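You operate a simulated robot arm through the tools that you are given. There is no shell and no other tool. Be economical: measure what you need, move in short steps, check, and stop when the job is done.

You are at the controls of a simulated two-armed robot. One attempt, no reset.

JOB
Open the elevator door and crank the dented brown cup to the marks.
Fine: Free both door nuts. The marks are the yellow bands beside the door. Then set the pawl lever in.

Only the result counts: the job must be done as asked and must still hold three seconds after the hand-in. Knocking over, shifting, dropping, spilling or breaking anything else fails it.

ROBOT AND FRAMES
Two 6-joint arms with three-finger grippers on one trunk, on a base that drives. Base frame: it is fixed to the floor where the robot stands at the start and does not move with it; the origin is under the middle of the robot, x ahead of it, y to its left, z up; the surface under the hand at the start is at about z = 26. Units: cm, degrees, N and s.
The left shoulder is at the start at [4, 14.8, 129.8], the right one opposite. With the tool pointing down near the work surface each hand reaches from about 10 to 30 cm from the robot's upright axis, wherever it stands, measured 20 degrees to its own side. Places, roughly: base bearing grease cup [40, 40, 30]; base flap latch [60, -20, 30]; blue cup bolt [70, 20, 130]; blue tension wheel [40, 30, 30]; blue wheel lock nut [40, 10, 30]; drawer nut [60, -40, 30]; elevator crank [50, 20, 80]; elevator door [60, 20, 130]; gear oil knob [50, 20, 90]; green cup bolt [70, 20, 90]; grid nut [80, -30, 100]; lower door nut [60, 0, 120]; orange cup bolt [70, 20, 60]; orange tension wheel [50, -10, 30]; orange wheel lock nut [50, 0, 30]; pawl lever [60, 0, 90]. Payload 2.69 kg a hand.
The TCP of each hand is the grasp point between the finger pads, 2.9 cm short of the fingertips. In the tool frame z runs along the fingers and y along their closing line. Largest opening 12 cm; the body of the gripper starts 7.8 cm behind the TCP.
Orientation is that of the tool frame in the base frame, as a unit quaternion [x, y, z, w]. With the fingers straight down and closing along the base's y, the tool's x points along the base's -x, its y along +y and its z along -z.

CONTROLS
- The arms move only by the tool play_rows. It takes "left_targets", "right_targets" or both (then of equal length, played together; a hand with none holds still); each is one flat list of numbers, 6 for each row, row after row: the shift along the base's x, y, z in units of 30 mm (1.0 is 30 mm), then the turn, a rotation vector about the base's x, y, z in units of 4 degrees (1.0 is 4 degrees). In form: [tx, ty, tz, wx, wy, wz, tx, ty, tz, wx, wy, wz, ...]. A call has 1 to 10 rows; each row shifts and turns the commanded pose from where the row before left it. "left_fingers" and "right_fingers" are, for a hand that has rows, the finger opening in cm, from 0 to 12, set as the call begins (left out, the last holds). A call with a number of a shift or a turn outside -1 to 1 is refused whole. Each row takes 0.2 s and may step no farther than 5 cm and 8.6 degrees from the row before; otherwise, or with a gripper value out of range, the whole call is refused. A pose out of reach is approached as far as the arm can. The call stops where the force on the tool passes 50 N (or 10 N more than at its start, if that is more) or the arm is blocked; 0.2 s more then pass. Each finger halts on what it meets, pressing with about 22 N; the grip force reading is that of the motor and also rises with nothing between the fingers. The clock runs only during rows and for 0.2 s after the last one: add rows that do not move to give the fingers time. The reply holds the time, the measured pose of the TCP, the force on the tool along the base axes, the opening and the grip force, in the units named above and with some noise, with the torque about the TCP (base axes, N m) and any sound that the robot's microphone picked up, and new pictures: "show" is both (left out), scene, wrist or none (wrist: the cameras of the hands that moved).
- Cameras (640 x 400 px; columns grow to the right, rows downward): "scene" is now at [9.51, 1.62, 150.78]; the picture's right is [0.22, -0.98, 0.00], its down [-0.74, -0.17, -0.65] and it looks along [0.63, 0.14, -0.76] (base axes); focal length 214 px, centre (320, 200). "left" rides on the left gripper at [6.3, 0, -10.4] in its tool frame; the picture's right is [0.00, 1.00, 0.00], its down [-0.83, 0.00, -0.56] and it looks along [-0.56, 0.00, 0.83] (tool axes); focal length 275 px, centre (320, 200). "right" rides on the right gripper at [6.3, 0, -10.4] in its tool frame; the picture's right is [0.00, 1.00, 0.00], its down [-0.83, 0.00, -0.56] and it looks along [-0.56, 0.00, 0.83] (tool axes); focal length 275 px, centre (320, 200).
- move_column(by): slides the trunk up (or, below 0, down) by that many cm; the arms and the scene camera ride with it, the base frame stays. It gives what a move gives, with no picture.
- roll_base(legs): drives the robot by 1 to 6 legs, each [ahead, turn to the left] in cm and degrees, along the robot's own axes; the way and the turn of a leg run together, so that a leg with both is an arc; at most 150 cm and 180 degrees a leg. The arms and the cameras ride along, it lands a little off, and it stops where it bumps. It gives what a move gives, and a new picture of the scene camera.
- aim_head(pan, tilt): turns the head with the scene camera to pan (to the left, within 86 degrees either way) and tilt (down, from -29 to 69), counted from straight ahead of the robot. It gives what a move gives, and a new picture of the scene camera.
- probe_pixels(camera, pixels): there is no depth. For up to 12 entries [column, row, z] of the newest picture of that camera ("zoom" is the newest enlarged one), the place [x, y] in the base frame at which the ray of that pixel passes the height z, good to about 0.2 cm. No time passes.
- zoom(camera, box): a new picture of the part [left, top, right, bottom] of that camera's present view, enlarged. No time passes.
- close_job(): hands the job in; it is judged then, once.

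Keep the steps short. Do not move on a guess: measure, check each grasp and each placing, and mend mistakes. In all there are 80 turns and 260 pictures (those below and enlarged ones count). Leave the grippers open and the arms clear of the work at the hand-in unless told otherwise, and finish with a single line.

The tools are called after "Call:" by a JSON object that holds its "fn" and its "kwargs". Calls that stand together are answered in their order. play_rows: Moves the arms, as the interface text tells. Its arguments: {"type":"object","properties":{"left_targets":{"type":"array","items":{"type":"number"}},"left_fingers":{"type":"number"},"right_targets":{"type":"array","items":{"type":"number"}},"right_fingers":{"type":"number"},"show":{"type":"string","enum":["both","scene","wrist","none"]}},"required":[]} The other tools are called the same way: move_column (by) slides the trunk up or down; roll_base (legs) drives the base; aim_head (pan, tilt) turns the head that bears the scene camera; probe_pixels (camera, pixels) gives the place at which the rays of pixels pass given heights; zoom (camera, box) takes an enlarged picture of a part of a camera's view; close_job () hands the job in.

At the start:

```text
time: 0.0
left_position: [5.09, 26.9, 56.12]
left_tcp_rot: [0.014, 0.998, 0.037, 0.05]
left_contact_force: [-0.1, 0.0, 0.6]
left_wrist_torque: [0.01, -0.02, 0.0]
left_gripper_width: 12.0
left_finger_force: 0.0
right_position: [54.84, -8.03, 100.01]
right_tcp_rot: [0.0, 1.0, 0.0, -0.001]
right_contact_force: [-0.4, 0.2, 0.3]
right_wrist_torque: [-0.01, 0.02, -0.03]
right_gripper_width: 11.98
right_finger_force: 0.0
trunk travel left (down, up): [-42.5, 7.2]
robot x, y, heading: [-0.18, 0.04, 0.1]
head pan, tilt: [12.6, 49.6]
```

scene: 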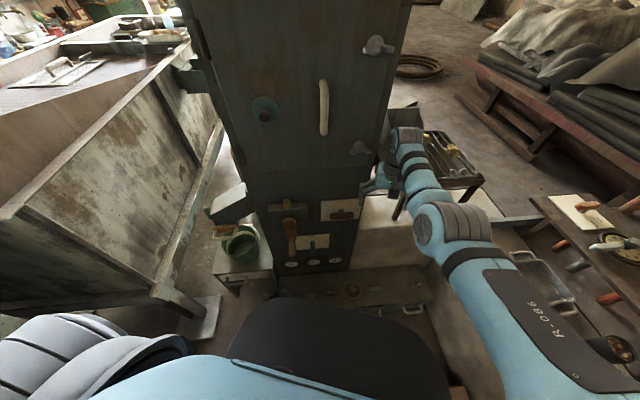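
right: 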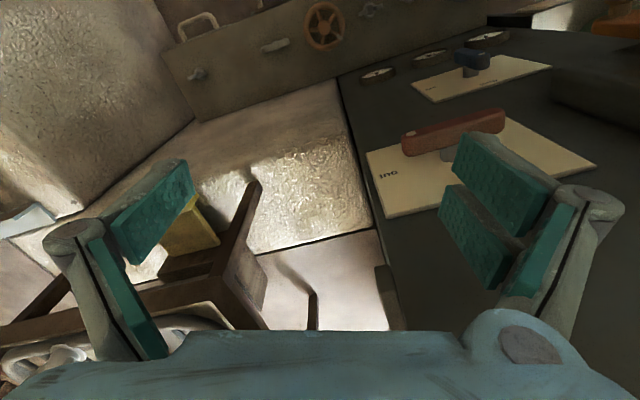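
left: 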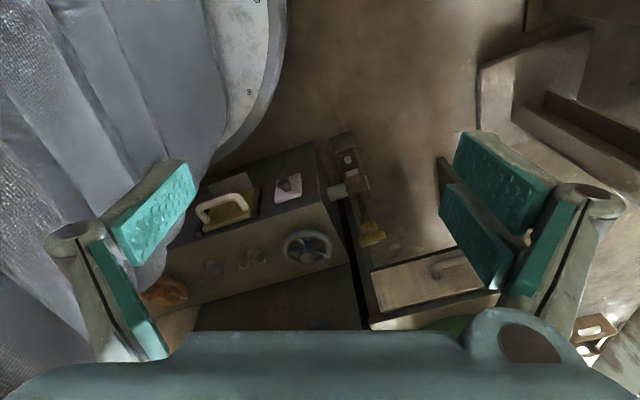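

The elevator column stands ahead of the robot, with the door nuts, handle, crank and pawl on it. I'll zoom in on the door part and the lower panel.

Call:
{"fn": "zoom", "kwargs": {"camera": "scene", "box": [180, 0, 420, 150]}}

Call:
{"fn": "zoom", "kwargs": {"camera": "scene", "box": [200, 160, 400, 285]}}

Call:
{"fn": "aim_head", "kwargs": {"pan": 10, "tilt": 15}}

```text
2.67 times, centred on (300, 75) of scene
```

zoom: 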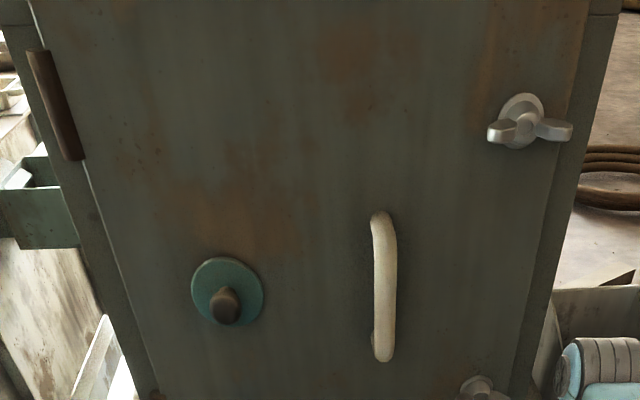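

```text
3.20 times, centred on (300, 222) of scene
```

zoom: 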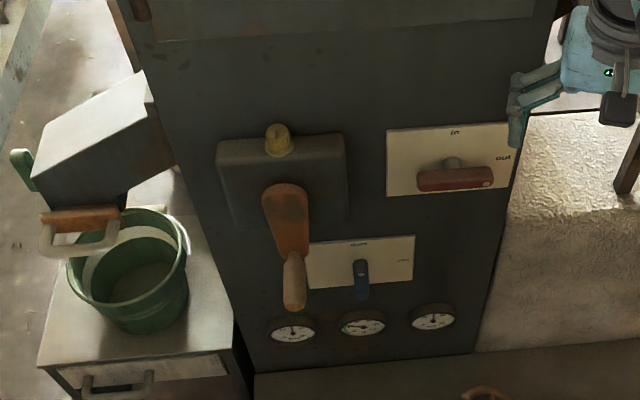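

```text
time: 1.0
left_position: [5.12, 26.88, 56.15]
left_tcp_rot: [0.014, 0.998, 0.038, 0.05]
left_contact_force: [-0.1, 0.5, -0.6]
left_wrist_torque: [0.0, -0.01, -0.02]
left_gripper_width: 12.0
left_finger_force: 0.1
right_position: [54.72, -8.13, 99.91]
right_tcp_rot: [0.0, 1.0, 0.0, 0.0]
right_contact_force: [0.2, 0.3, 0.5]
right_wrist_torque: [0.0, 0.01, 0.02]
right_gripper_width: 11.99
right_finger_force: 0.0
trunk travel left (down, up): [-42.5, 7.2]
robot x, y, heading: [-0.31, -0.02, -0.0]
head pan, tilt: [10.0, 15.0]
```

scene: 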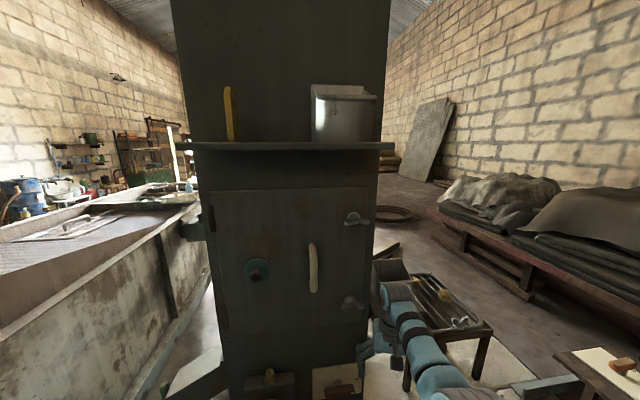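

I need to read the placards and look at the nuts. I'll zoom the right wrist view around the red and blue levers, and the scene view around the door.

Call:
{"fn": "zoom", "kwargs": {"camera": "right", "box": [340, 20, 640, 240]}}

Call:
{"fn": "zoom", "kwargs": {"camera": "scene", "box": [180, 180, 400, 320]}}

Call:
{"fn": "aim_head", "kwargs": {"pan": 10, "tilt": 60}}

```text
1.82 times, centred on (490, 130) of right
```

zoom: 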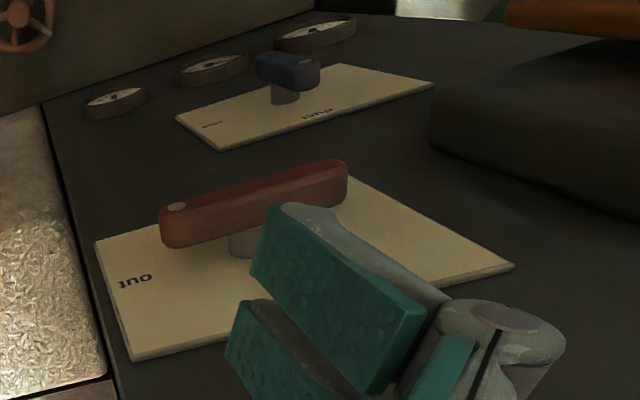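

```text
2.86 times, centred on (290, 250) of scene
```

zoom: 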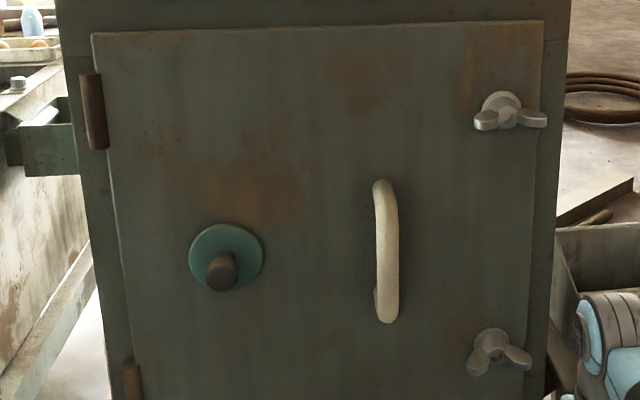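

```text
time: 2.1
left_position: [5.11, 26.85, 56.07]
left_tcp_rot: [0.014, 0.998, 0.038, 0.049]
left_contact_force: [-0.9, 0.6, -0.1]
left_wrist_torque: [-0.01, 0.03, -0.01]
left_gripper_width: 12.0
left_finger_force: 0.0
right_position: [54.83, -8.02, 99.93]
right_tcp_rot: [0.0, 1.0, 0.001, 0.001]
right_contact_force: [-0.1, 0.2, -0.8]
right_wrist_torque: [-0.02, -0.02, 0.0]
right_gripper_width: 11.98
right_finger_force: 0.0
trunk travel left (down, up): [-42.5, 7.2]
robot x, y, heading: [0.03, 0.02, 0.0]
head pan, tilt: [10.0, 60.0]
```

scene: 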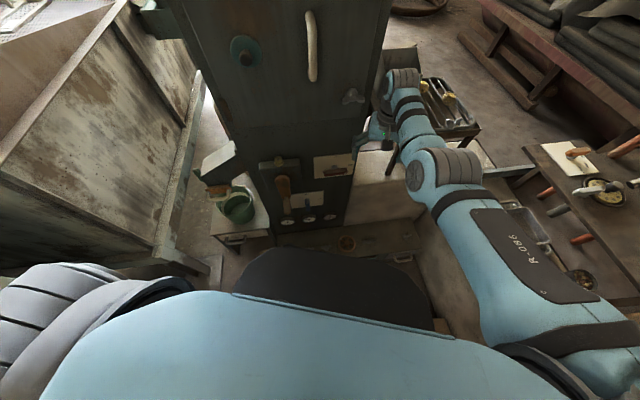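

I'll tilt the head to 32, so that the door and panel are both in view, and then measure.

Call:
{"fn": "aim_head", "kwargs": {"pan": 10, "tilt": 30}}

Call:
{"fn": "zoom", "kwargs": {"camera": "scene", "box": [190, 80, 430, 230]}}

Call:
{"fn": "zoom", "kwargs": {"camera": "scene", "box": [210, 220, 410, 345]}}

```text
time: 3.1
left_position: [5.05, 26.91, 56.07]
left_tcp_rot: [0.014, 0.998, 0.037, 0.05]
left_contact_force: [0.0, -0.4, 0.0]
left_wrist_torque: [-0.01, 0.01, -0.03]
left_gripper_width: 12.02
left_finger_force: 0.0
right_position: [54.83, -8.07, 99.98]
right_tcp_rot: [0.001, 1.0, 0.0, 0.0]
right_contact_force: [1.1, -0.5, 0.1]
right_wrist_torque: [0.01, -0.01, 0.02]
right_gripper_width: 12.0
right_finger_force: 0.0
trunk travel left (down, up): [-42.5, 7.2]
robot x, y, heading: [0.12, 0.06, 0.3]
head pan, tilt: [10.0, 30.0]
```

scene: 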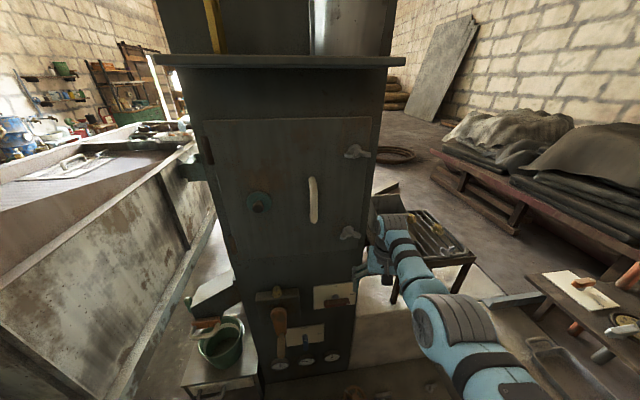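

```text
2.67 times, centred on (310, 155) of scene
```

zoom: 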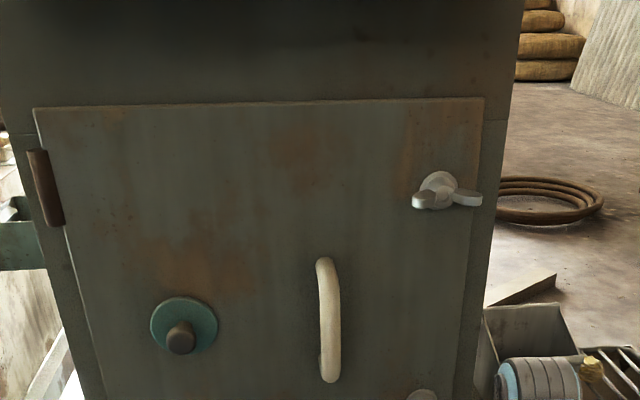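

```text
3.20 times, centred on (310, 282) of scene
```

zoom: 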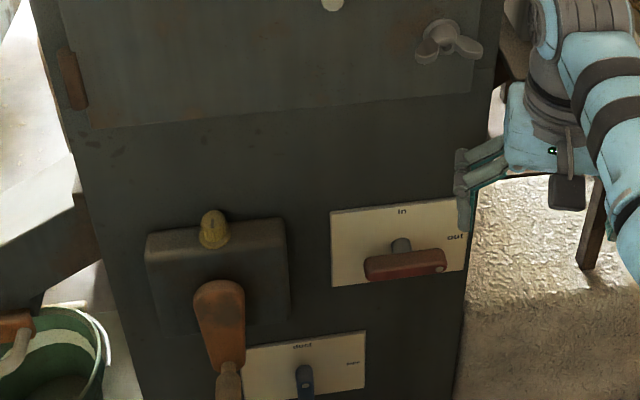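

Now I'll probe the ray points of the nuts, the handle ends, the door corners and the placard.

Call:
{"fn": "probe_pixels", "kwargs": {"camera": "scene", "pixels": [[354.3, 150.5, 140], [354.3, 150.5, 130], [349, 232.5, 120], [349, 232.5, 110], [311, 178, 130], [313.7, 221.7, 120], [203, 120, 145], [371, 117, 145], [237.5, 260, 112], [358.4, 248.7, 112], [313, 266, 100], [280, 312, 90]]}}

```text
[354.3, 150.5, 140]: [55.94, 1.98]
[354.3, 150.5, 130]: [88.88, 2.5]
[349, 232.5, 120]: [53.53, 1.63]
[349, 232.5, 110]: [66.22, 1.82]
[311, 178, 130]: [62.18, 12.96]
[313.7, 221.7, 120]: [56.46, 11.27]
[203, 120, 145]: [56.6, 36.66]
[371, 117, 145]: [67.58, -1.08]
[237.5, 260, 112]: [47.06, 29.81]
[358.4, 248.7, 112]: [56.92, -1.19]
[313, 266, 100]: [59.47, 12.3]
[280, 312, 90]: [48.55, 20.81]
```

The face is turned about 18° (its left side is nearer), with its inward normal at about (0.95, 0.31, 0). That puts the nuts at about (57, 2, 140) and (57, 2, 117), and the handle at (53.4, 11, 122–134). I'll back the right hand off and start turning it to point forward.

Call:
{"fn": "play_rows", "kwargs": {"right_targets": [-1, 0, 0, 0, 0, 0, -1, 0, 0, 0, 0, 0, -1, 0, 0, 0, -1, 0, -1, 0, 0.4, 0, -1, 0, 0, 0, 0.5, 0, -1, 0, 0, 0, 0.5, 0, -1, 0, 0, 0, 0.5, 0, -1, 0, 0, 0, 0.5, 0, -1, 0, 0, 0, 0.5, 0, -1, 0, 0, 0, 0.5, 0, -1, 0], "right_fingers": 6, "show": "none"}}

Call:
{"fn": "play_rows", "kwargs": {"right_targets": [0, 0, 0.5, 0, -1, 0, 0, 0, 0.5, 0, -1, 0, 0, 0, 0.5, 0, -1, 0, 0, 0, 0.4, 0, -1, 0, 0, 0, 0, 0, -1, 0, 0, 0, 0, 0, -1, 0, 0, 0, 0, 0, -1, 0, 0, 0, 0, 0, -1, 0, 0, 0, 0, 0, -1, 0, 0, 0, 0, 0, -1, 0], "show": "none"}}

Call:
{"fn": "play_rows", "kwargs": {"right_targets": [0, 0, 0, 0, -1, 0, 0, 0, 0, 0, -1, 0, 0, 0, 0, 0, -1, 0, 0, 0, 0, 0, -1, 0, 0, 0.4, 0, 0, -0.5, 0, 0, 0.4, 0, 0, 0, 1, 0, 0.4, 0, 0, 0, 1, 0, 0.4, 0, 0, 0, 1, 0, 0.4, 0, 0, 0, 1, 0, 0, 0, 0, 0, 0.5]}}

```text
time: 5.5
left_position: [5.2, 26.79, 56.03]
left_tcp_rot: [0.014, 0.998, 0.037, 0.05]
left_contact_force: [-0.7, 0.0, 0.0]
left_wrist_torque: [-0.01, 0.01, 0.01]
left_gripper_width: 11.99
left_finger_force: 0.1
right_position: [49.5, -17.24, 107.82]
right_tcp_rot: [0.016, 0.955, -0.056, 0.29]
right_contact_force: [0.3, 0.2, 0.8]
right_wrist_torque: [0.03, 0.0, -0.01]
right_gripper_width: 6.0
right_finger_force: 0.2
right hand out of reach, approached as far as the arm can: row 2, 3, 4, 5, 6, 7, 8, 9, 10
trunk travel left (down, up): [-42.5, 7.2]
robot x, y, heading: [-0.1, 0.02, 0.1]
head pan, tilt: [10.0, 30.0]
stopped in row 10 (right hand): the arm was blocked; the commanded pose is now the measured one
```

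```text
time: 7.0
left_position: [5.04, 26.89, 56.04]
left_tcp_rot: [0.014, 0.998, 0.038, 0.049]
left_contact_force: [0.4, -0.3, -0.6]
left_wrist_torque: [0.02, 0.0, 0.02]
left_gripper_width: 11.99
left_finger_force: 0.2
right_position: [51.83, -21.14, 121.1]
right_tcp_rot: [0.024, 0.821, -0.105, 0.561]
right_contact_force: [0.0, 0.4, -0.1]
right_wrist_torque: [-0.03, 0.0, 0.02]
right_gripper_width: 6.02
right_finger_force: 0.0
right hand out of reach, approached as far as the arm can: row 7
trunk travel left (down, up): [-42.5, 7.2]
robot x, y, heading: [0.09, 0.34, -0.1]
head pan, tilt: [10.0, 30.0]
stopped in row 7 (right hand): the arm was blocked; the commanded pose is now the measured one
```

```text
time: 8.0
left_position: [5.16, 26.77, 56.0]
left_tcp_rot: [0.014, 0.998, 0.038, 0.05]
left_contact_force: [0.6, 0.9, 0.3]
left_wrist_torque: [0.02, 0.03, 0.0]
left_gripper_width: 12.0
left_finger_force: 0.1
right_position: [52.58, -21.7, 128.97]
right_tcp_rot: [0.041, 0.683, -0.111, 0.72]
right_contact_force: [0.2, -0.3, -0.3]
right_wrist_torque: [-0.03, 0.03, -0.02]
right_gripper_width: 6.01
right_finger_force: 0.0
trunk travel left (down, up): [-42.5, 7.2]
robot x, y, heading: [0.24, 0.07, 0.1]
head pan, tilt: [10.0, 30.0]
stopped in row 4 (right hand): the arm was blocked; the commanded pose is now the measured one
```

scene: 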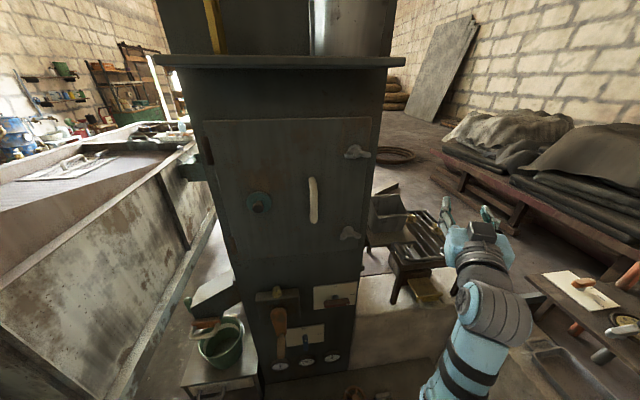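
right: 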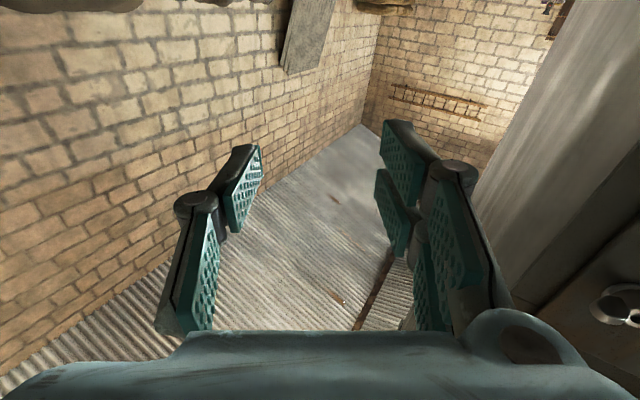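

The arm was too folded there. I'll back the base 12 cm to give it room, then yaw and shift the hand toward the nut.

Call:
{"fn": "roll_base", "kwargs": {"legs": [[-12, 0]]}}

Call:
{"fn": "play_rows", "kwargs": {"right_targets": [0, 0.8, 0, 0, 0, 1, 0, 0.8, 0, 0, 0, 1, 0, 0.8, 0, 0, 0, 1, 0, 0.8, 0, 0, 0, 1, 0, 0.8, 0, 0, 0, 1, 0, 0.8, 0, 0, 0, 1, 0, 0, 0, 0, 0, 1]}}

```text
time: 9.2
left_position: [-6.6, 26.78, 56.08]
left_tcp_rot: [0.015, 0.998, 0.038, 0.049]
left_contact_force: [0.8, -0.4, 0.3]
left_wrist_torque: [-0.02, -0.01, -0.02]
left_gripper_width: 12.01
left_finger_force: 0.0
right_position: [40.97, -21.74, 128.63]
right_tcp_rot: [0.041, 0.685, -0.112, 0.719]
right_contact_force: [0.8, 0.0, 0.3]
right_wrist_torque: [0.0, -0.03, -0.05]
right_gripper_width: 5.97
right_finger_force: 0.0
trunk travel left (down, up): [-42.5, 7.2]
robot x, y, heading: [-12.32, -0.02, -0.0]
head pan, tilt: [10.0, 30.0]
```

scene: 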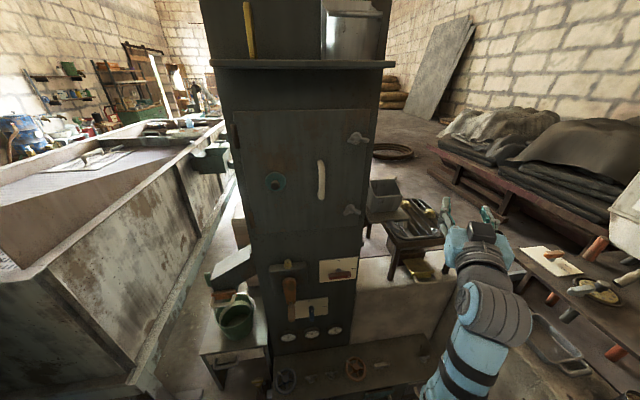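

```text
time: 10.1
left_position: [-6.79, 26.82, 56.09]
left_tcp_rot: [0.014, 0.998, 0.038, 0.05]
left_contact_force: [-0.6, -0.5, -0.6]
left_wrist_torque: [0.01, 0.0, 0.01]
left_gripper_width: 11.99
left_finger_force: 0.0
right_position: [40.93, -18.42, 129.33]
right_tcp_rot: [-0.055, 0.674, -0.104, 0.729]
right_contact_force: [0.5, -0.3, 0.3]
right_wrist_torque: [0.0, -0.03, 0.01]
right_gripper_width: 5.98
right_finger_force: 0.1
right hand out of reach, approached as far as the arm can: row 3, 4
trunk travel left (down, up): [-42.5, 7.2]
robot x, y, heading: [-11.85, -0.06, 0.1]
head pan, tilt: [10.0, 30.0]
stopped in row 4 (right hand): the arm was blocked; the commanded pose is now the measured one
```

scene: 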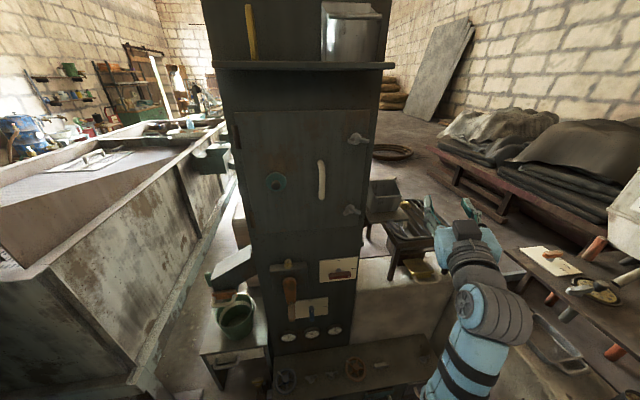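
right: 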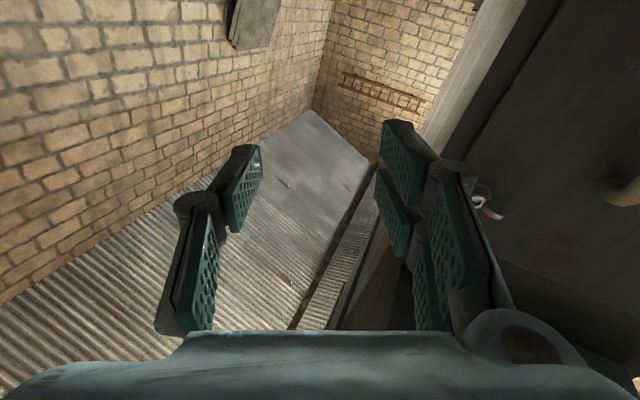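

The arm is again near a limit, so I'll try farther forward and lower while yawing.

Call:
{"fn": "play_rows", "kwargs": {"right_targets": [1, 0, -0.5, 0, 0, 0, 0, 0.8, -0.5, 0, 0, 1, 0, 0.8, -0.5, 0, 0, 1, 0, 0.8, -0.5, 0, 0, 1, 0, 0.8, -0.5, 0, 0, 1, 0, 0.8, -0.5, 0, 0, 1, 0, 0, 0, 0, 0, 1]}}

```text
time: 11.5
left_position: [-6.8, 26.83, 56.01]
left_tcp_rot: [0.014, 0.998, 0.038, 0.049]
left_contact_force: [0.6, -0.4, 0.3]
left_wrist_torque: [0.02, 0.01, -0.01]
left_gripper_width: 12.03
left_finger_force: 0.2
right_position: [45.61, -10.11, 125.98]
right_tcp_rot: [-0.202, 0.608, -0.05, 0.766]
right_contact_force: [0.7, 0.3, 0.8]
right_wrist_torque: [0.03, 0.0, 0.03]
right_gripper_width: 5.97
right_finger_force: 0.0
trunk travel left (down, up): [-42.5, 7.2]
robot x, y, heading: [-11.87, 0.02, -0.2]
head pan, tilt: [10.0, 30.0]
stopped in row 7 (right hand): the arm was blocked; the commanded pose is now the measured one
```

scene: 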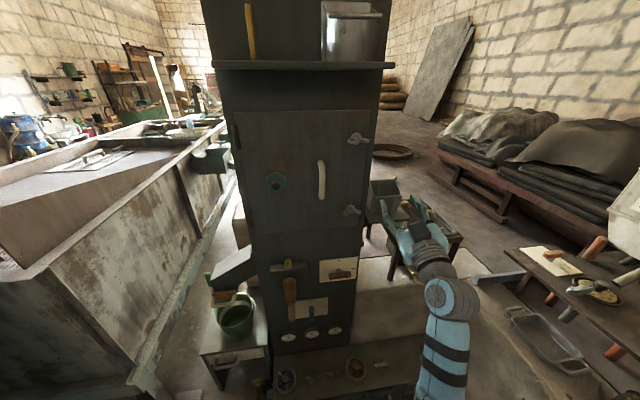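
right: 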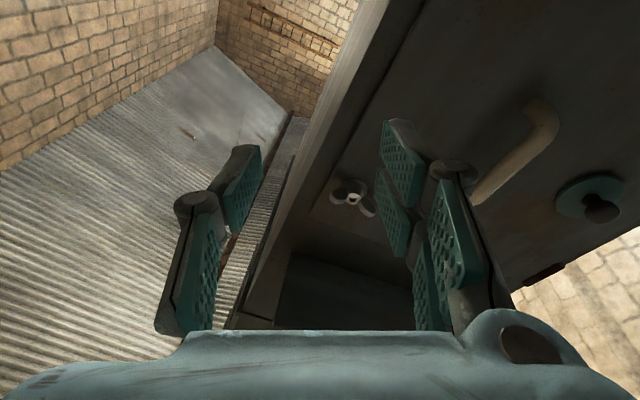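

The hand is now pitched up about 10° and rolled about 21°. I'll correct that (rotation of about 17.7°, 15.5°, 5.2°) while moving to a standoff at (49.7, -0.8, 117) in front of the lower nut.

Call:
{"fn": "play_rows", "kwargs": {"right_targets": [0.27, 0.62, -0.6, 0.88, 0.78, 0.26, 0.27, 0.62, -0.6, 0.88, 0.78, 0.26, 0.27, 0.62, -0.6, 0.88, 0.78, 0.26, 0.27, 0.62, -0.6, 0.88, 0.78, 0.26, 0.27, 0.62, -0.6, 0.88, 0.78, 0.26]}}

```text
time: 12.4
left_position: [-6.86, 26.73, 56.07]
left_tcp_rot: [0.015, 0.998, 0.038, 0.049]
left_contact_force: [-0.1, 0.7, 0.3]
left_wrist_torque: [0.01, 0.02, 0.03]
left_gripper_width: 12.03
left_finger_force: 0.1
right_position: [49.52, -9.48, 118.44]
right_tcp_rot: [-0.172, 0.675, -0.019, 0.717]
right_contact_force: [-0.6, 0.4, -0.3]
right_wrist_torque: [-0.02, 0.03, -0.02]
right_gripper_width: 6.01
right_finger_force: 0.0
right hand out of reach, approached as far as the arm can: row 4
trunk travel left (down, up): [-42.5, 7.2]
robot x, y, heading: [-11.91, 0.06, -0.1]
head pan, tilt: [10.0, 30.0]
stopped in row 4 (right hand): the arm was blocked; the commanded pose is now the measured one
```

scene: 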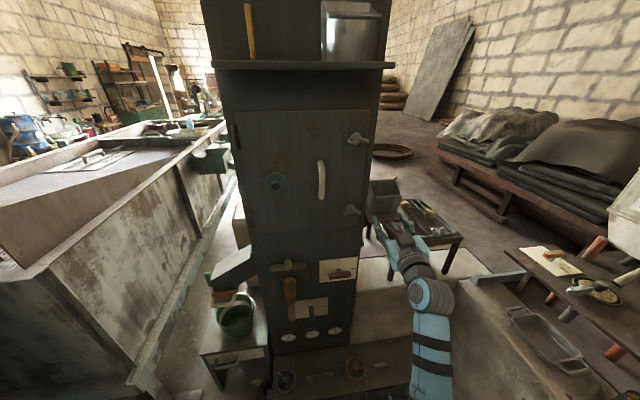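
right: 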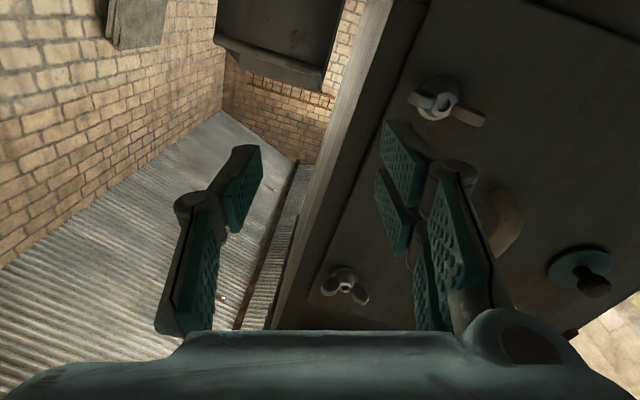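

The right hand is limited toward its inner side, so I'll turn the robot 18° to the left and square it to the elevator face. That brings the nut in front of the right shoulder. I'll back off 8 cm first so the hand clears the handle.

Call:
{"fn": "roll_base", "kwargs": {"legs": [[-8, 0], [0, 18]]}}

```text
time: 14.4
left_position: [-23.35, 27.06, 56.08]
left_tcp_rot: [-0.138, 0.988, 0.045, 0.044]
left_contact_force: [0.2, -0.3, 0.0]
left_wrist_torque: [0.0, -0.02, 0.0]
left_gripper_width: 12.01
left_finger_force: 0.0
right_position: [41.17, 9.64, 118.23]
right_tcp_rot: [-0.273, 0.641, 0.092, 0.711]
right_contact_force: [-0.5, -0.6, -0.6]
right_wrist_torque: [0.01, -0.04, 0.0]
right_gripper_width: 5.98
right_finger_force: 0.1
trunk travel left (down, up): [-42.5, 7.2]
robot x, y, heading: [-20.58, -0.05, 17.5]
head pan, tilt: [10.0, 30.0]
```

scene: 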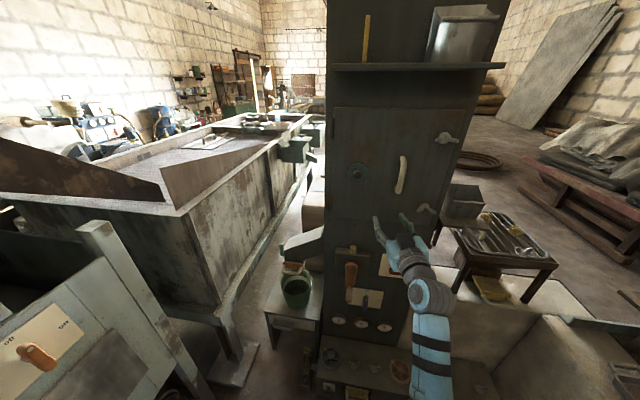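

I'm now roughly square at heading 17.5. I'll correct the tool rotation (13.4°, 7.8°, -11.8°) and slide 12.5 cm to the right, in front of the lower nut.

Call:
{"fn": "play_rows", "kwargs": {"right_targets": [0.32, -0.99, -0.1, 0.84, 0.49, -0.74, 0.32, -0.99, -0.1, 0.84, 0.49, -0.74, 0.32, -0.99, -0.1, 0.84, 0.49, -0.74, 0.32, -0.99, -0.1, 0.84, 0.49, -0.74]}}

```text
time: 15.4
left_position: [-23.34, 27.18, 56.11]
left_tcp_rot: [-0.139, 0.988, 0.045, 0.044]
left_contact_force: [-0.5, -0.7, -0.4]
left_wrist_torque: [0.02, 0.0, 0.02]
left_gripper_width: 11.97
left_finger_force: 0.1
right_position: [44.99, -2.41, 117.34]
right_tcp_rot: [-0.113, 0.698, 0.112, 0.698]
right_contact_force: [-0.9, 0.5, -0.2]
right_wrist_torque: [0.0, 0.01, 0.08]
right_gripper_width: 5.98
right_finger_force: 0.1
trunk travel left (down, up): [-42.5, 7.2]
robot x, y, heading: [-20.01, 0.15, 17.5]
head pan, tilt: [10.0, 30.0]
```

scene: 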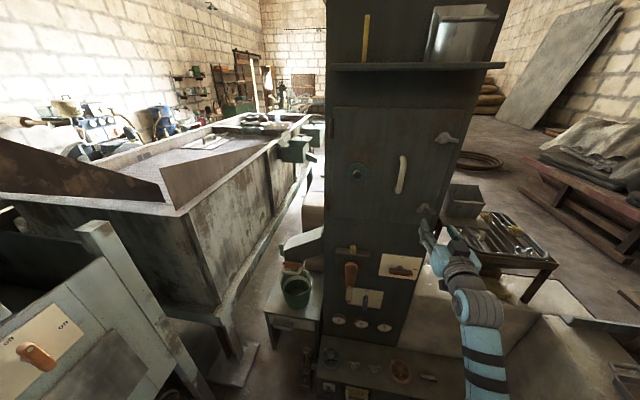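
right: 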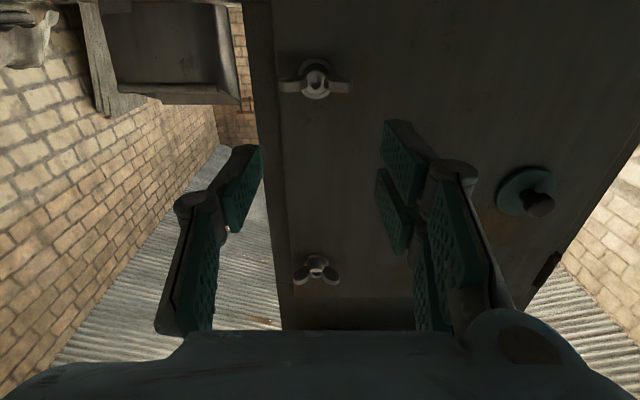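

The hand is well aligned. Comparing the views puts the lower nut hub at about z = 115.3, roughly 14 cm ahead in the normal direction. I'll zoom in on both nuts.

Call:
{"fn": "zoom", "kwargs": {"camera": "right", "box": [260, 40, 380, 115]}}

Call:
{"fn": "zoom", "kwargs": {"camera": "right", "box": [260, 230, 380, 305]}}

```text
5.33 times, centred on (320, 78) of right
```

zoom: 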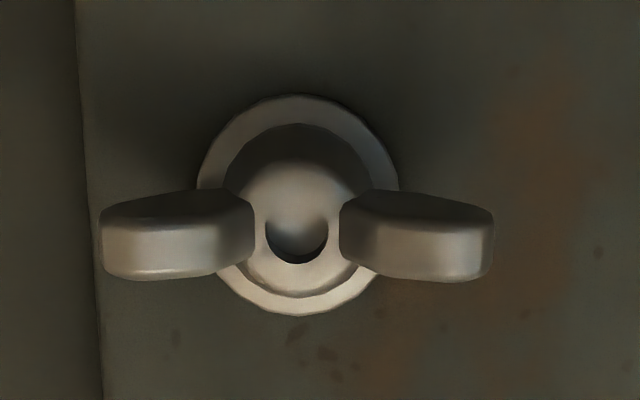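

```text
5.33 times, centred on (320, 268) of right
```

zoom: 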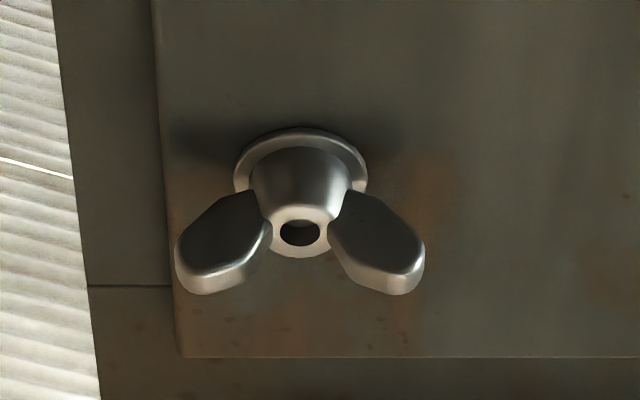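

The wings lie horizontally, about 6 cm across, with thick ends. My plan is to clamp the two wing ends and roll the hand counter-clockwise. I'll approach 10 cm with an 8 cm opening and go down 1.9 cm.

Call:
{"fn": "play_rows", "kwargs": {"right_targets": [0.79, 0.26, -0.16, 0, 0, 0, 0.79, 0.26, -0.16, 0, 0, 0, 0.79, 0.26, -0.16, 0, 0, 0, 0.79, 0.26, -0.16, 0, 0, 0], "right_fingers": 8.5}}

Call:
{"fn": "zoom", "kwargs": {"camera": "scene", "box": [340, 120, 500, 270]}}

```text
time: 16.4
left_position: [-23.33, 27.2, 56.01]
left_tcp_rot: [-0.139, 0.988, 0.044, 0.043]
left_contact_force: [0.6, -0.1, -0.9]
left_wrist_torque: [0.01, 0.0, -0.01]
left_gripper_width: 12.02
left_finger_force: 0.0
right_position: [54.47, 0.92, 115.18]
right_tcp_rot: [-0.114, 0.698, 0.112, 0.698]
right_contact_force: [0.5, 0.3, 1.1]
right_wrist_torque: [0.02, -0.01, 0.01]
right_gripper_width: 8.49
right_finger_force: 0.0
trunk travel left (down, up): [-42.5, 7.2]
robot x, y, heading: [-20.16, -0.02, 17.6]
head pan, tilt: [10.0, 30.0]
```

scene: 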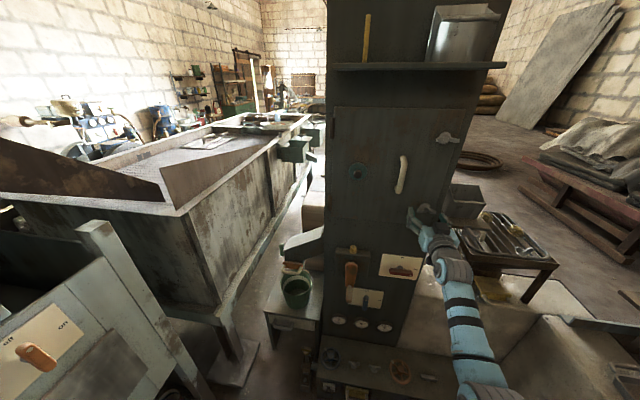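
right: 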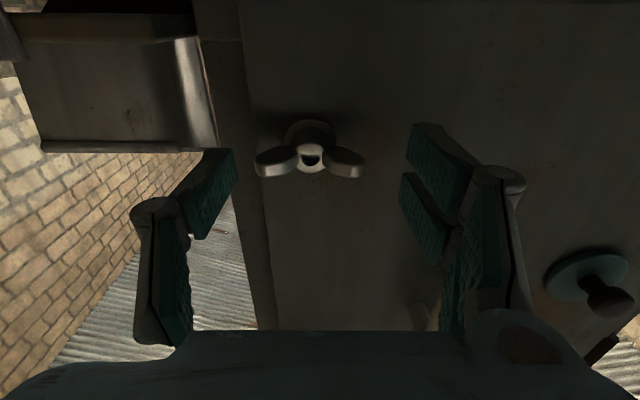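

```text
2.67 times, centred on (420, 195) of scene
```

zoom: 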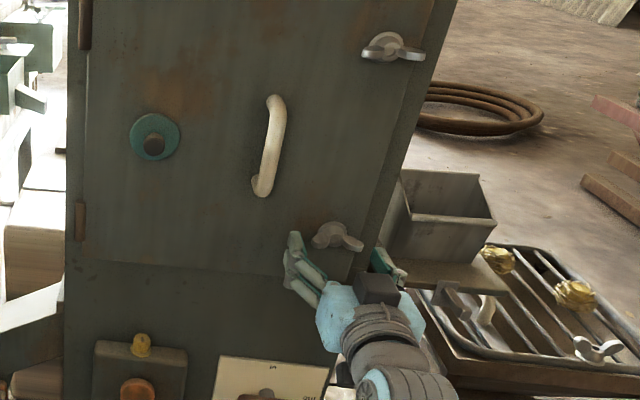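

The hub is at about n = 55.2, z = 115.2, and 0.6 cm to my right. I'll shift right 0.6, move in 2.3 cm, then close on the wing ends.

Call:
{"fn": "play_rows", "kwargs": {"right_targets": [0.4, 0.03, 0, 0, 0, 0, 0.4, 0.02, 0, 0, 0, 0], "show": "wrist"}}

Call:
{"fn": "play_rows", "kwargs": {"right_targets": [0, 0, 0, 0, 0, 0, 0, 0, 0, 0, 0, 0, 0, 0, 0, 0, 0, 0], "right_fingers": 3, "show": "wrist"}}

```text
time: 17.1
left_position: [-23.36, 27.14, 56.07]
left_tcp_rot: [-0.139, 0.988, 0.045, 0.044]
left_contact_force: [-0.1, 0.5, 0.4]
left_wrist_torque: [0.01, -0.02, -0.01]
left_gripper_width: 12.0
left_finger_force: 0.0
right_position: [56.91, 1.06, 115.15]
right_tcp_rot: [-0.115, 0.698, 0.112, 0.698]
right_contact_force: [0.2, -0.2, -0.6]
right_wrist_torque: [0.03, -0.01, 0.01]
right_gripper_width: 8.52
right_finger_force: 0.1
trunk travel left (down, up): [-42.5, 7.2]
robot x, y, heading: [-20.2, 0.26, 17.4]
head pan, tilt: [10.0, 30.0]
```

right: 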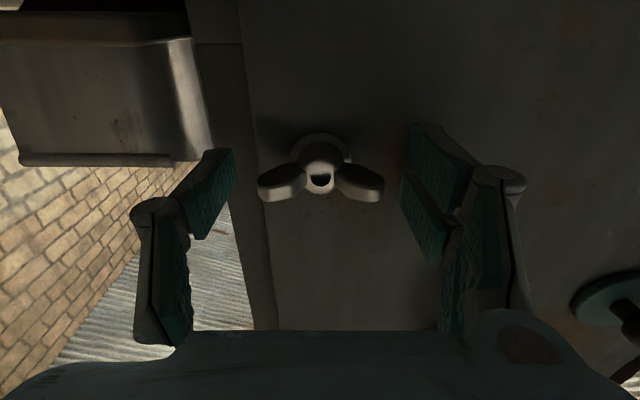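

```text
time: 17.9
left_position: [-23.38, 27.25, 56.05]
left_tcp_rot: [-0.139, 0.988, 0.045, 0.044]
left_contact_force: [0.9, 0.0, 1.2]
left_wrist_torque: [-0.02, -0.03, -0.03]
left_gripper_width: 12.02
left_finger_force: 0.1
right_position: [56.82, 1.06, 115.27]
right_tcp_rot: [-0.115, 0.698, 0.111, 0.698]
right_contact_force: [-0.1, 1.1, 0.5]
right_wrist_torque: [-0.07, 0.07, 0.11]
right_gripper_width: 5.84
right_finger_force: 45.0
trunk travel left (down, up): [-42.5, 7.2]
robot x, y, heading: [-20.18, 0.08, 17.9]
head pan, tilt: [10.0, 30.0]
```

right: 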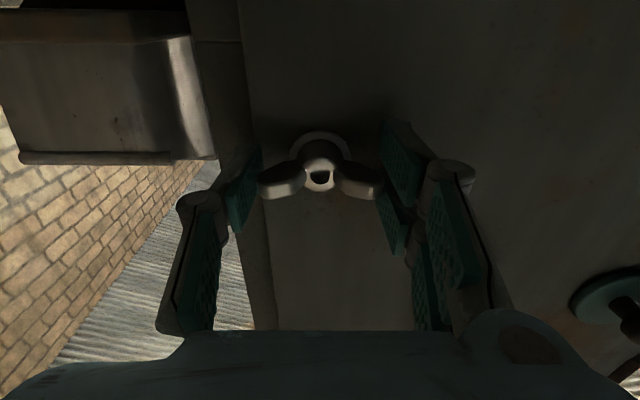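

The wing ends are clamped at 5.84 cm with a 45 N grip. I'll roll 40° counter-clockwise about the nut axis.

Call:
{"fn": "play_rows", "kwargs": {"right_targets": [0, 0, 0, -0.95, -0.31, 0, 0, 0, 0, -0.95, -0.31, 0, 0, 0, 0, -0.95, -0.31, 0, 0, 0, 0, -0.95, -0.31, 0, 0, 0, 0, -0.95, -0.31, 0, 0, 0, 0, -0.95, -0.31, 0, 0, 0, 0, -0.95, -0.31, 0, 0, 0, 0, -0.95, -0.31, 0, 0, 0, 0, -0.95, -0.31, 0, 0, 0, 0, -0.95, -0.31, 0], "show": "wrist"}}

```text
time: 20.1
left_position: [-23.38, 27.12, 55.99]
left_tcp_rot: [-0.14, 0.988, 0.045, 0.045]
left_contact_force: [0.1, -0.5, -0.5]
left_wrist_torque: [-0.01, 0.0, 0.0]
left_gripper_width: 12.01
left_finger_force: 0.0
right_position: [56.79, 0.97, 115.27]
right_tcp_rot: [-0.346, 0.617, -0.134, 0.694]
right_contact_force: [2.5, -1.6, 11.7]
right_wrist_torque: [-0.19, 0.64, -0.47]
right_gripper_width: 5.84
right_finger_force: 44.7
trunk travel left (down, up): [-42.5, 7.2]
robot x, y, heading: [-20.2, 0.04, 17.7]
head pan, tilt: [10.0, 30.0]
```

right: 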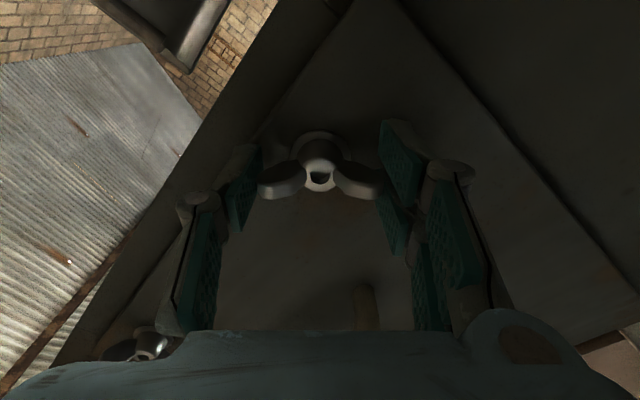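

The nut turns along with the hand. I'll continue another 40°.

Call:
{"fn": "play_rows", "kwargs": {"right_targets": [0, 0, 0, -0.95, -0.31, 0, 0, 0, 0, -0.95, -0.31, 0, 0, 0, 0, -0.95, -0.31, 0, 0, 0, 0, -0.95, -0.31, 0, 0, 0, 0, -0.95, -0.31, 0, 0, 0, 0, -0.95, -0.31, 0, 0, 0, 0, -0.95, -0.31, 0, 0, 0, 0, -0.95, -0.31, 0, 0, 0, 0, -0.95, -0.31, 0, 0, 0, 0, -0.95, -0.31, 0], "show": "wrist"}}

```text
time: 22.2
left_position: [-23.51, 27.12, 56.14]
left_tcp_rot: [-0.139, 0.988, 0.046, 0.045]
left_contact_force: [-0.8, 0.7, -0.1]
left_wrist_torque: [0.01, 0.0, 0.01]
left_gripper_width: 11.98
left_finger_force: 0.0
right_position: [56.7, 0.81, 115.53]
right_tcp_rot: [-0.535, 0.462, -0.365, 0.606]
right_contact_force: [7.9, -6.6, 22.5]
right_wrist_torque: [0.0, 0.22, 0.05]
right_gripper_width: 5.84
right_finger_force: 44.8
trunk travel left (down, up): [-42.5, 7.2]
robot x, y, heading: [-20.68, 0.12, 17.5]
head pan, tilt: [10.0, 30.0]
```

right: 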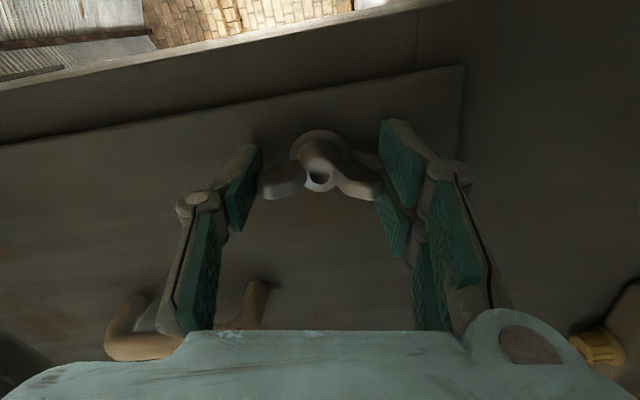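

The nut has turned 80° so far. The tool feels about 22 N of upward push, so I'll shift the hand up 0.5 cm and continue turning.

Call:
{"fn": "play_rows", "kwargs": {"right_targets": [0.03, -0.05, 0.17, 0, 0, 0, 0, 0, 0, -0.95, -0.31, 0, 0, 0, 0, -0.95, -0.31, 0, 0, 0, 0, -0.95, -0.31, 0, 0, 0, 0, -0.95, -0.31, 0, 0, 0, 0, -0.95, -0.31, 0, 0, 0, 0, -0.95, -0.31, 0, 0, 0, 0, -0.95, -0.31, 0, 0, 0, 0, -0.95, -0.31, 0, 0, 0, 0, -0.95, -0.31, 0], "show": "wrist"}}

```text
time: 24.4
left_position: [-23.44, 27.23, 55.92]
left_tcp_rot: [-0.14, 0.988, 0.044, 0.042]
left_contact_force: [-0.2, 0.6, 0.4]
left_wrist_torque: [-0.01, -0.02, -0.02]
left_gripper_width: 11.99
left_finger_force: 0.1
right_position: [56.99, 0.99, 115.65]
right_tcp_rot: [0.653, -0.276, 0.534, -0.461]
right_contact_force: [-10.4, 5.6, -13.1]
right_wrist_torque: [-0.06, 0.2, 0.43]
right_gripper_width: 5.61
right_finger_force: 44.9
trunk travel left (down, up): [-42.5, 7.2]
robot x, y, heading: [-20.28, -0.05, 17.6]
head pan, tilt: [10.0, 30.0]
```

right: 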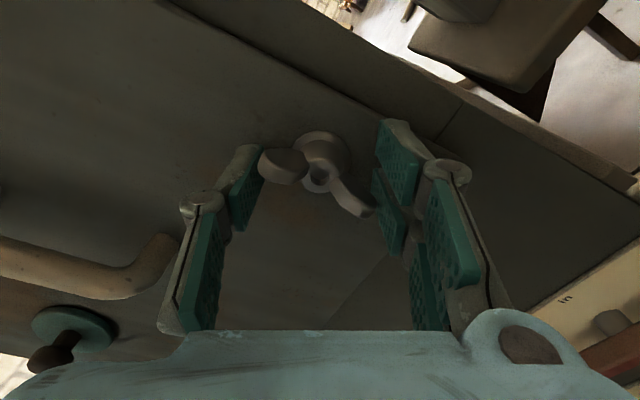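

The nut stopped turning at about 90°, and the fingers slipped only at the end. I'll open, back off and look at it.

Call:
{"fn": "play_rows", "kwargs": {"right_targets": [0, 0, 0, 0.95, 0.31, 0, 0, 0, 0, 0.95, 0.31, 0, -0.5, -0.16, 0, 0.95, 0.31, 0, -0.8, -0.26, 0, 0.95, 0.31, 0, -0.8, -0.26, 0, 0.95, 0.31, 0, -0.8, -0.26, 0, 0.95, 0.31, 0, 0, 0, 0.3, 0.95, 0.31, 0, 0, 0, 0.8, 0.95, 0.31, 0, 0, 0, 0.8, 0.95, 0.31, 0, 0, 0, 0.8, 0.95, 0.31, 0], "right_fingers": 9, "show": "scene"}}

Call:
{"fn": "zoom", "kwargs": {"camera": "scene", "box": [310, 90, 500, 290]}}

```text
time: 26.6
left_position: [-23.37, 27.19, 56.07]
left_tcp_rot: [-0.139, 0.988, 0.045, 0.045]
left_contact_force: [-0.1, -0.3, 0.3]
left_wrist_torque: [0.0, 0.0, 0.0]
left_gripper_width: 12.02
left_finger_force: 0.0
right_position: [48.38, -1.85, 123.61]
right_tcp_rot: [-0.52, 0.482, -0.341, 0.617]
right_contact_force: [0.1, 0.4, 0.3]
right_wrist_torque: [0.03, -0.01, 0.01]
right_gripper_width: 8.97
right_finger_force: 0.1
trunk travel left (down, up): [-42.5, 7.2]
robot x, y, heading: [-20.4, 0.24, 17.5]
head pan, tilt: [10.0, 30.0]
```

scene: 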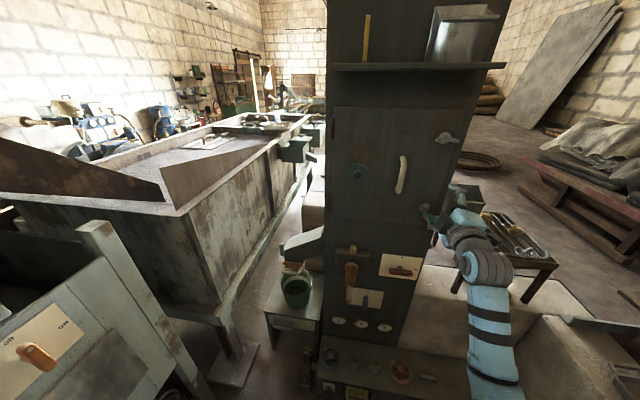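

```text
2.00 times, centred on (405, 190) of scene
```

zoom: 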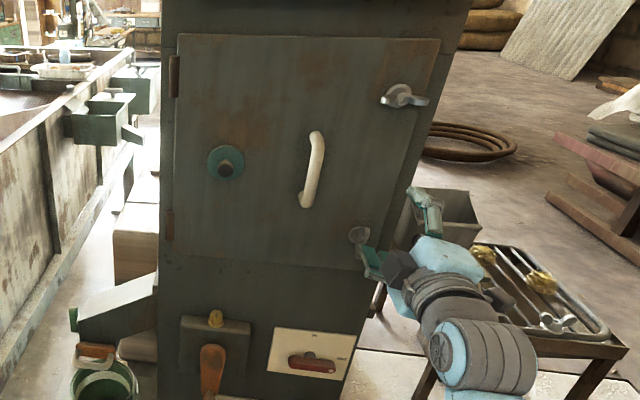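

The lower nut looks turned. Now I'll roll the hand back 80° while raising it to the upper nut at about z = 137.5.

Call:
{"fn": "play_rows", "kwargs": {"right_targets": [0, 0, 0.47, 0.95, 0.31, 0, 0, 0, 0.47, 0.95, 0.31, 0, 0, 0, 0.47, 0.95, 0.31, 0, 0, 0, 0.47, 0.95, 0.31, 0, 0, 0, 0.47, 0.95, 0.31, 0, 0, 0, 0.47, 0.95, 0.31, 0, 0, 0, 0.47, 0.95, 0.31, 0, 0, 0, 0.47, 0.95, 0.31, 0, 0, 0, 0.47, 0.95, 0.31, 0, 0, 0, 0.47, 0.95, 0.31, 0], "show": "none"}}

Call:
{"fn": "play_rows", "kwargs": {"right_targets": [0, 0, 0, 0.95, 0.31, 0, 0, 0, 0, 0.95, 0.31, 0, 0, 0, 0, 0.95, 0.31, 0, 0, 0, 0, 0.95, 0.31, 0, 0, 0, 0, 0.95, 0.31, 0, 0, 0, 0, 0.95, 0.31, 0, 0, 0, 0, 0.95, 0.31, 0, 0, 0, 0, 0.95, 0.31, 0, 0, 0, 0, 0.95, 0.31, 0, 0, 0, 0, 0, 0, 0]}}

```text
time: 28.9
left_position: [-23.43, 27.15, 56.18]
left_tcp_rot: [-0.139, 0.988, 0.046, 0.044]
left_contact_force: [-0.1, -0.2, -0.1]
left_wrist_torque: [-0.06, 0.0, -0.01]
left_gripper_width: 11.99
left_finger_force: 0.0
right_position: [48.52, -1.93, 137.88]
right_tcp_rot: [-0.324, 0.63, -0.11, 0.698]
right_contact_force: [-0.2, -0.8, 0.5]
right_wrist_torque: [0.0, 0.02, 0.02]
right_gripper_width: 9.0
right_finger_force: 0.1
trunk travel left (down, up): [-42.5, 7.2]
robot x, y, heading: [-20.09, 0.12, 17.4]
head pan, tilt: [10.0, 30.0]
```

```text
time: 31.1
left_position: [-23.33, 27.09, 55.97]
left_tcp_rot: [-0.139, 0.988, 0.046, 0.044]
left_contact_force: [-1.0, -0.3, 0.1]
left_wrist_torque: [0.04, -0.01, -0.02]
left_gripper_width: 11.98
left_finger_force: 0.0
right_position: [48.4, -1.88, 137.99]
right_tcp_rot: [-0.113, 0.698, 0.112, 0.698]
right_contact_force: [0.0, 1.3, 0.1]
right_wrist_torque: [0.03, 0.02, 0.02]
right_gripper_width: 9.0
right_finger_force: 0.1
trunk travel left (down, up): [-42.5, 7.2]
robot x, y, heading: [-20.24, -0.11, 17.4]
head pan, tilt: [10.0, 30.0]
```

scene: 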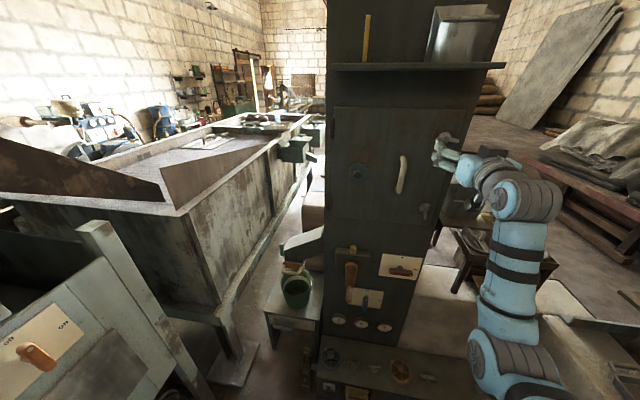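
right: 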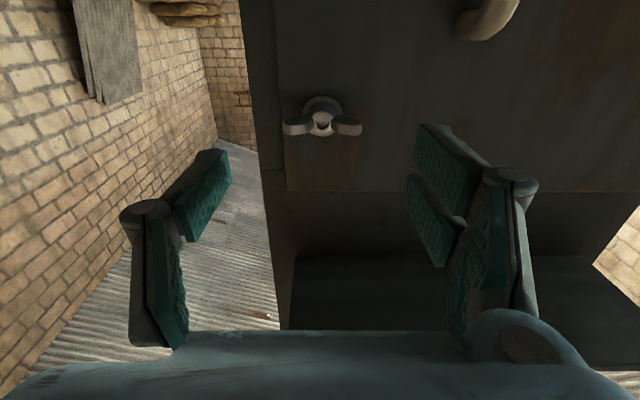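

The upper nut is centred at column 322, with z at about 138.5. I'll move in 8.9 cm and clamp.

Call:
{"fn": "play_rows", "kwargs": {"right_targets": [0.94, 0.31, 0.06, 0, 0, 0, 0.94, 0.31, 0.06, 0, 0, 0, 0.94, 0.31, 0.05, 0, 0, 0, 0, 0, 0, 0, 0, 0], "show": "wrist"}}

Call:
{"fn": "play_rows", "kwargs": {"right_targets": [0, 0, 0, 0, 0, 0, 0, 0, 0, 0, 0, 0, 0, 0, 0, 0, 0, 0], "right_fingers": 3, "show": "wrist"}}

```text
time: 32.0
left_position: [-23.33, 27.19, 56.02]
left_tcp_rot: [-0.139, 0.988, 0.045, 0.044]
left_contact_force: [-0.5, 0.0, 0.3]
left_wrist_torque: [-0.02, -0.01, 0.01]
left_gripper_width: 12.0
left_finger_force: 0.1
right_position: [56.61, 0.87, 138.55]
right_tcp_rot: [-0.113, 0.698, 0.111, 0.699]
right_contact_force: [-0.2, 0.4, 1.3]
right_wrist_torque: [-0.03, -0.01, -0.01]
right_gripper_width: 8.97
right_finger_force: 0.0
trunk travel left (down, up): [-42.5, 7.2]
robot x, y, heading: [-19.87, 0.26, 17.6]
head pan, tilt: [10.0, 30.0]
```

right: 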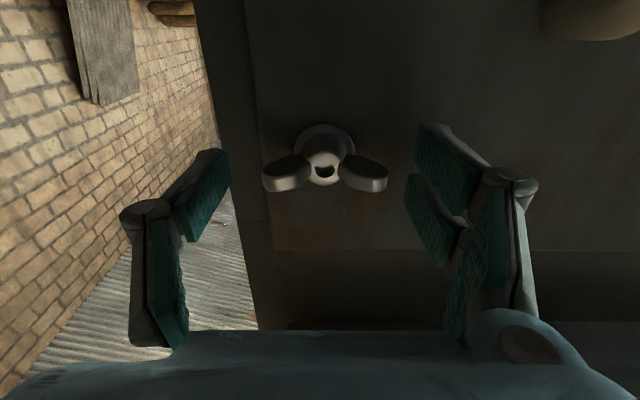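

```text
time: 32.9
left_position: [-23.4, 27.25, 55.95]
left_tcp_rot: [-0.14, 0.988, 0.044, 0.044]
left_contact_force: [0.0, 0.1, -0.1]
left_wrist_torque: [-0.01, -0.03, 0.0]
left_gripper_width: 12.0
left_finger_force: 0.1
right_position: [56.6, 0.98, 138.42]
right_tcp_rot: [-0.114, 0.698, 0.111, 0.698]
right_contact_force: [-2.8, 3.9, -1.4]
right_wrist_torque: [0.1, -0.1, 0.38]
right_gripper_width: 5.87
right_finger_force: 44.9
trunk travel left (down, up): [-42.5, 7.2]
robot x, y, heading: [-19.69, -0.12, 17.4]
head pan, tilt: [10.0, 30.0]
```

right: 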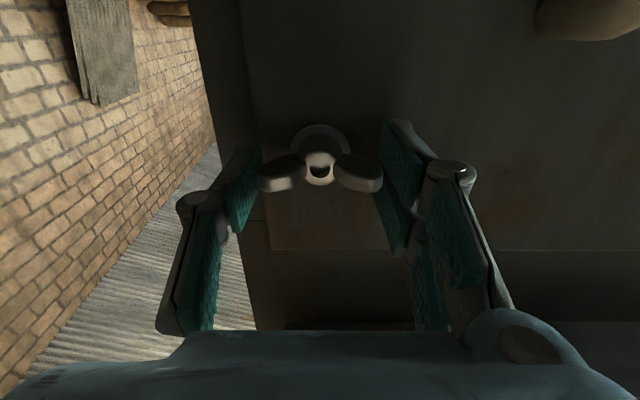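

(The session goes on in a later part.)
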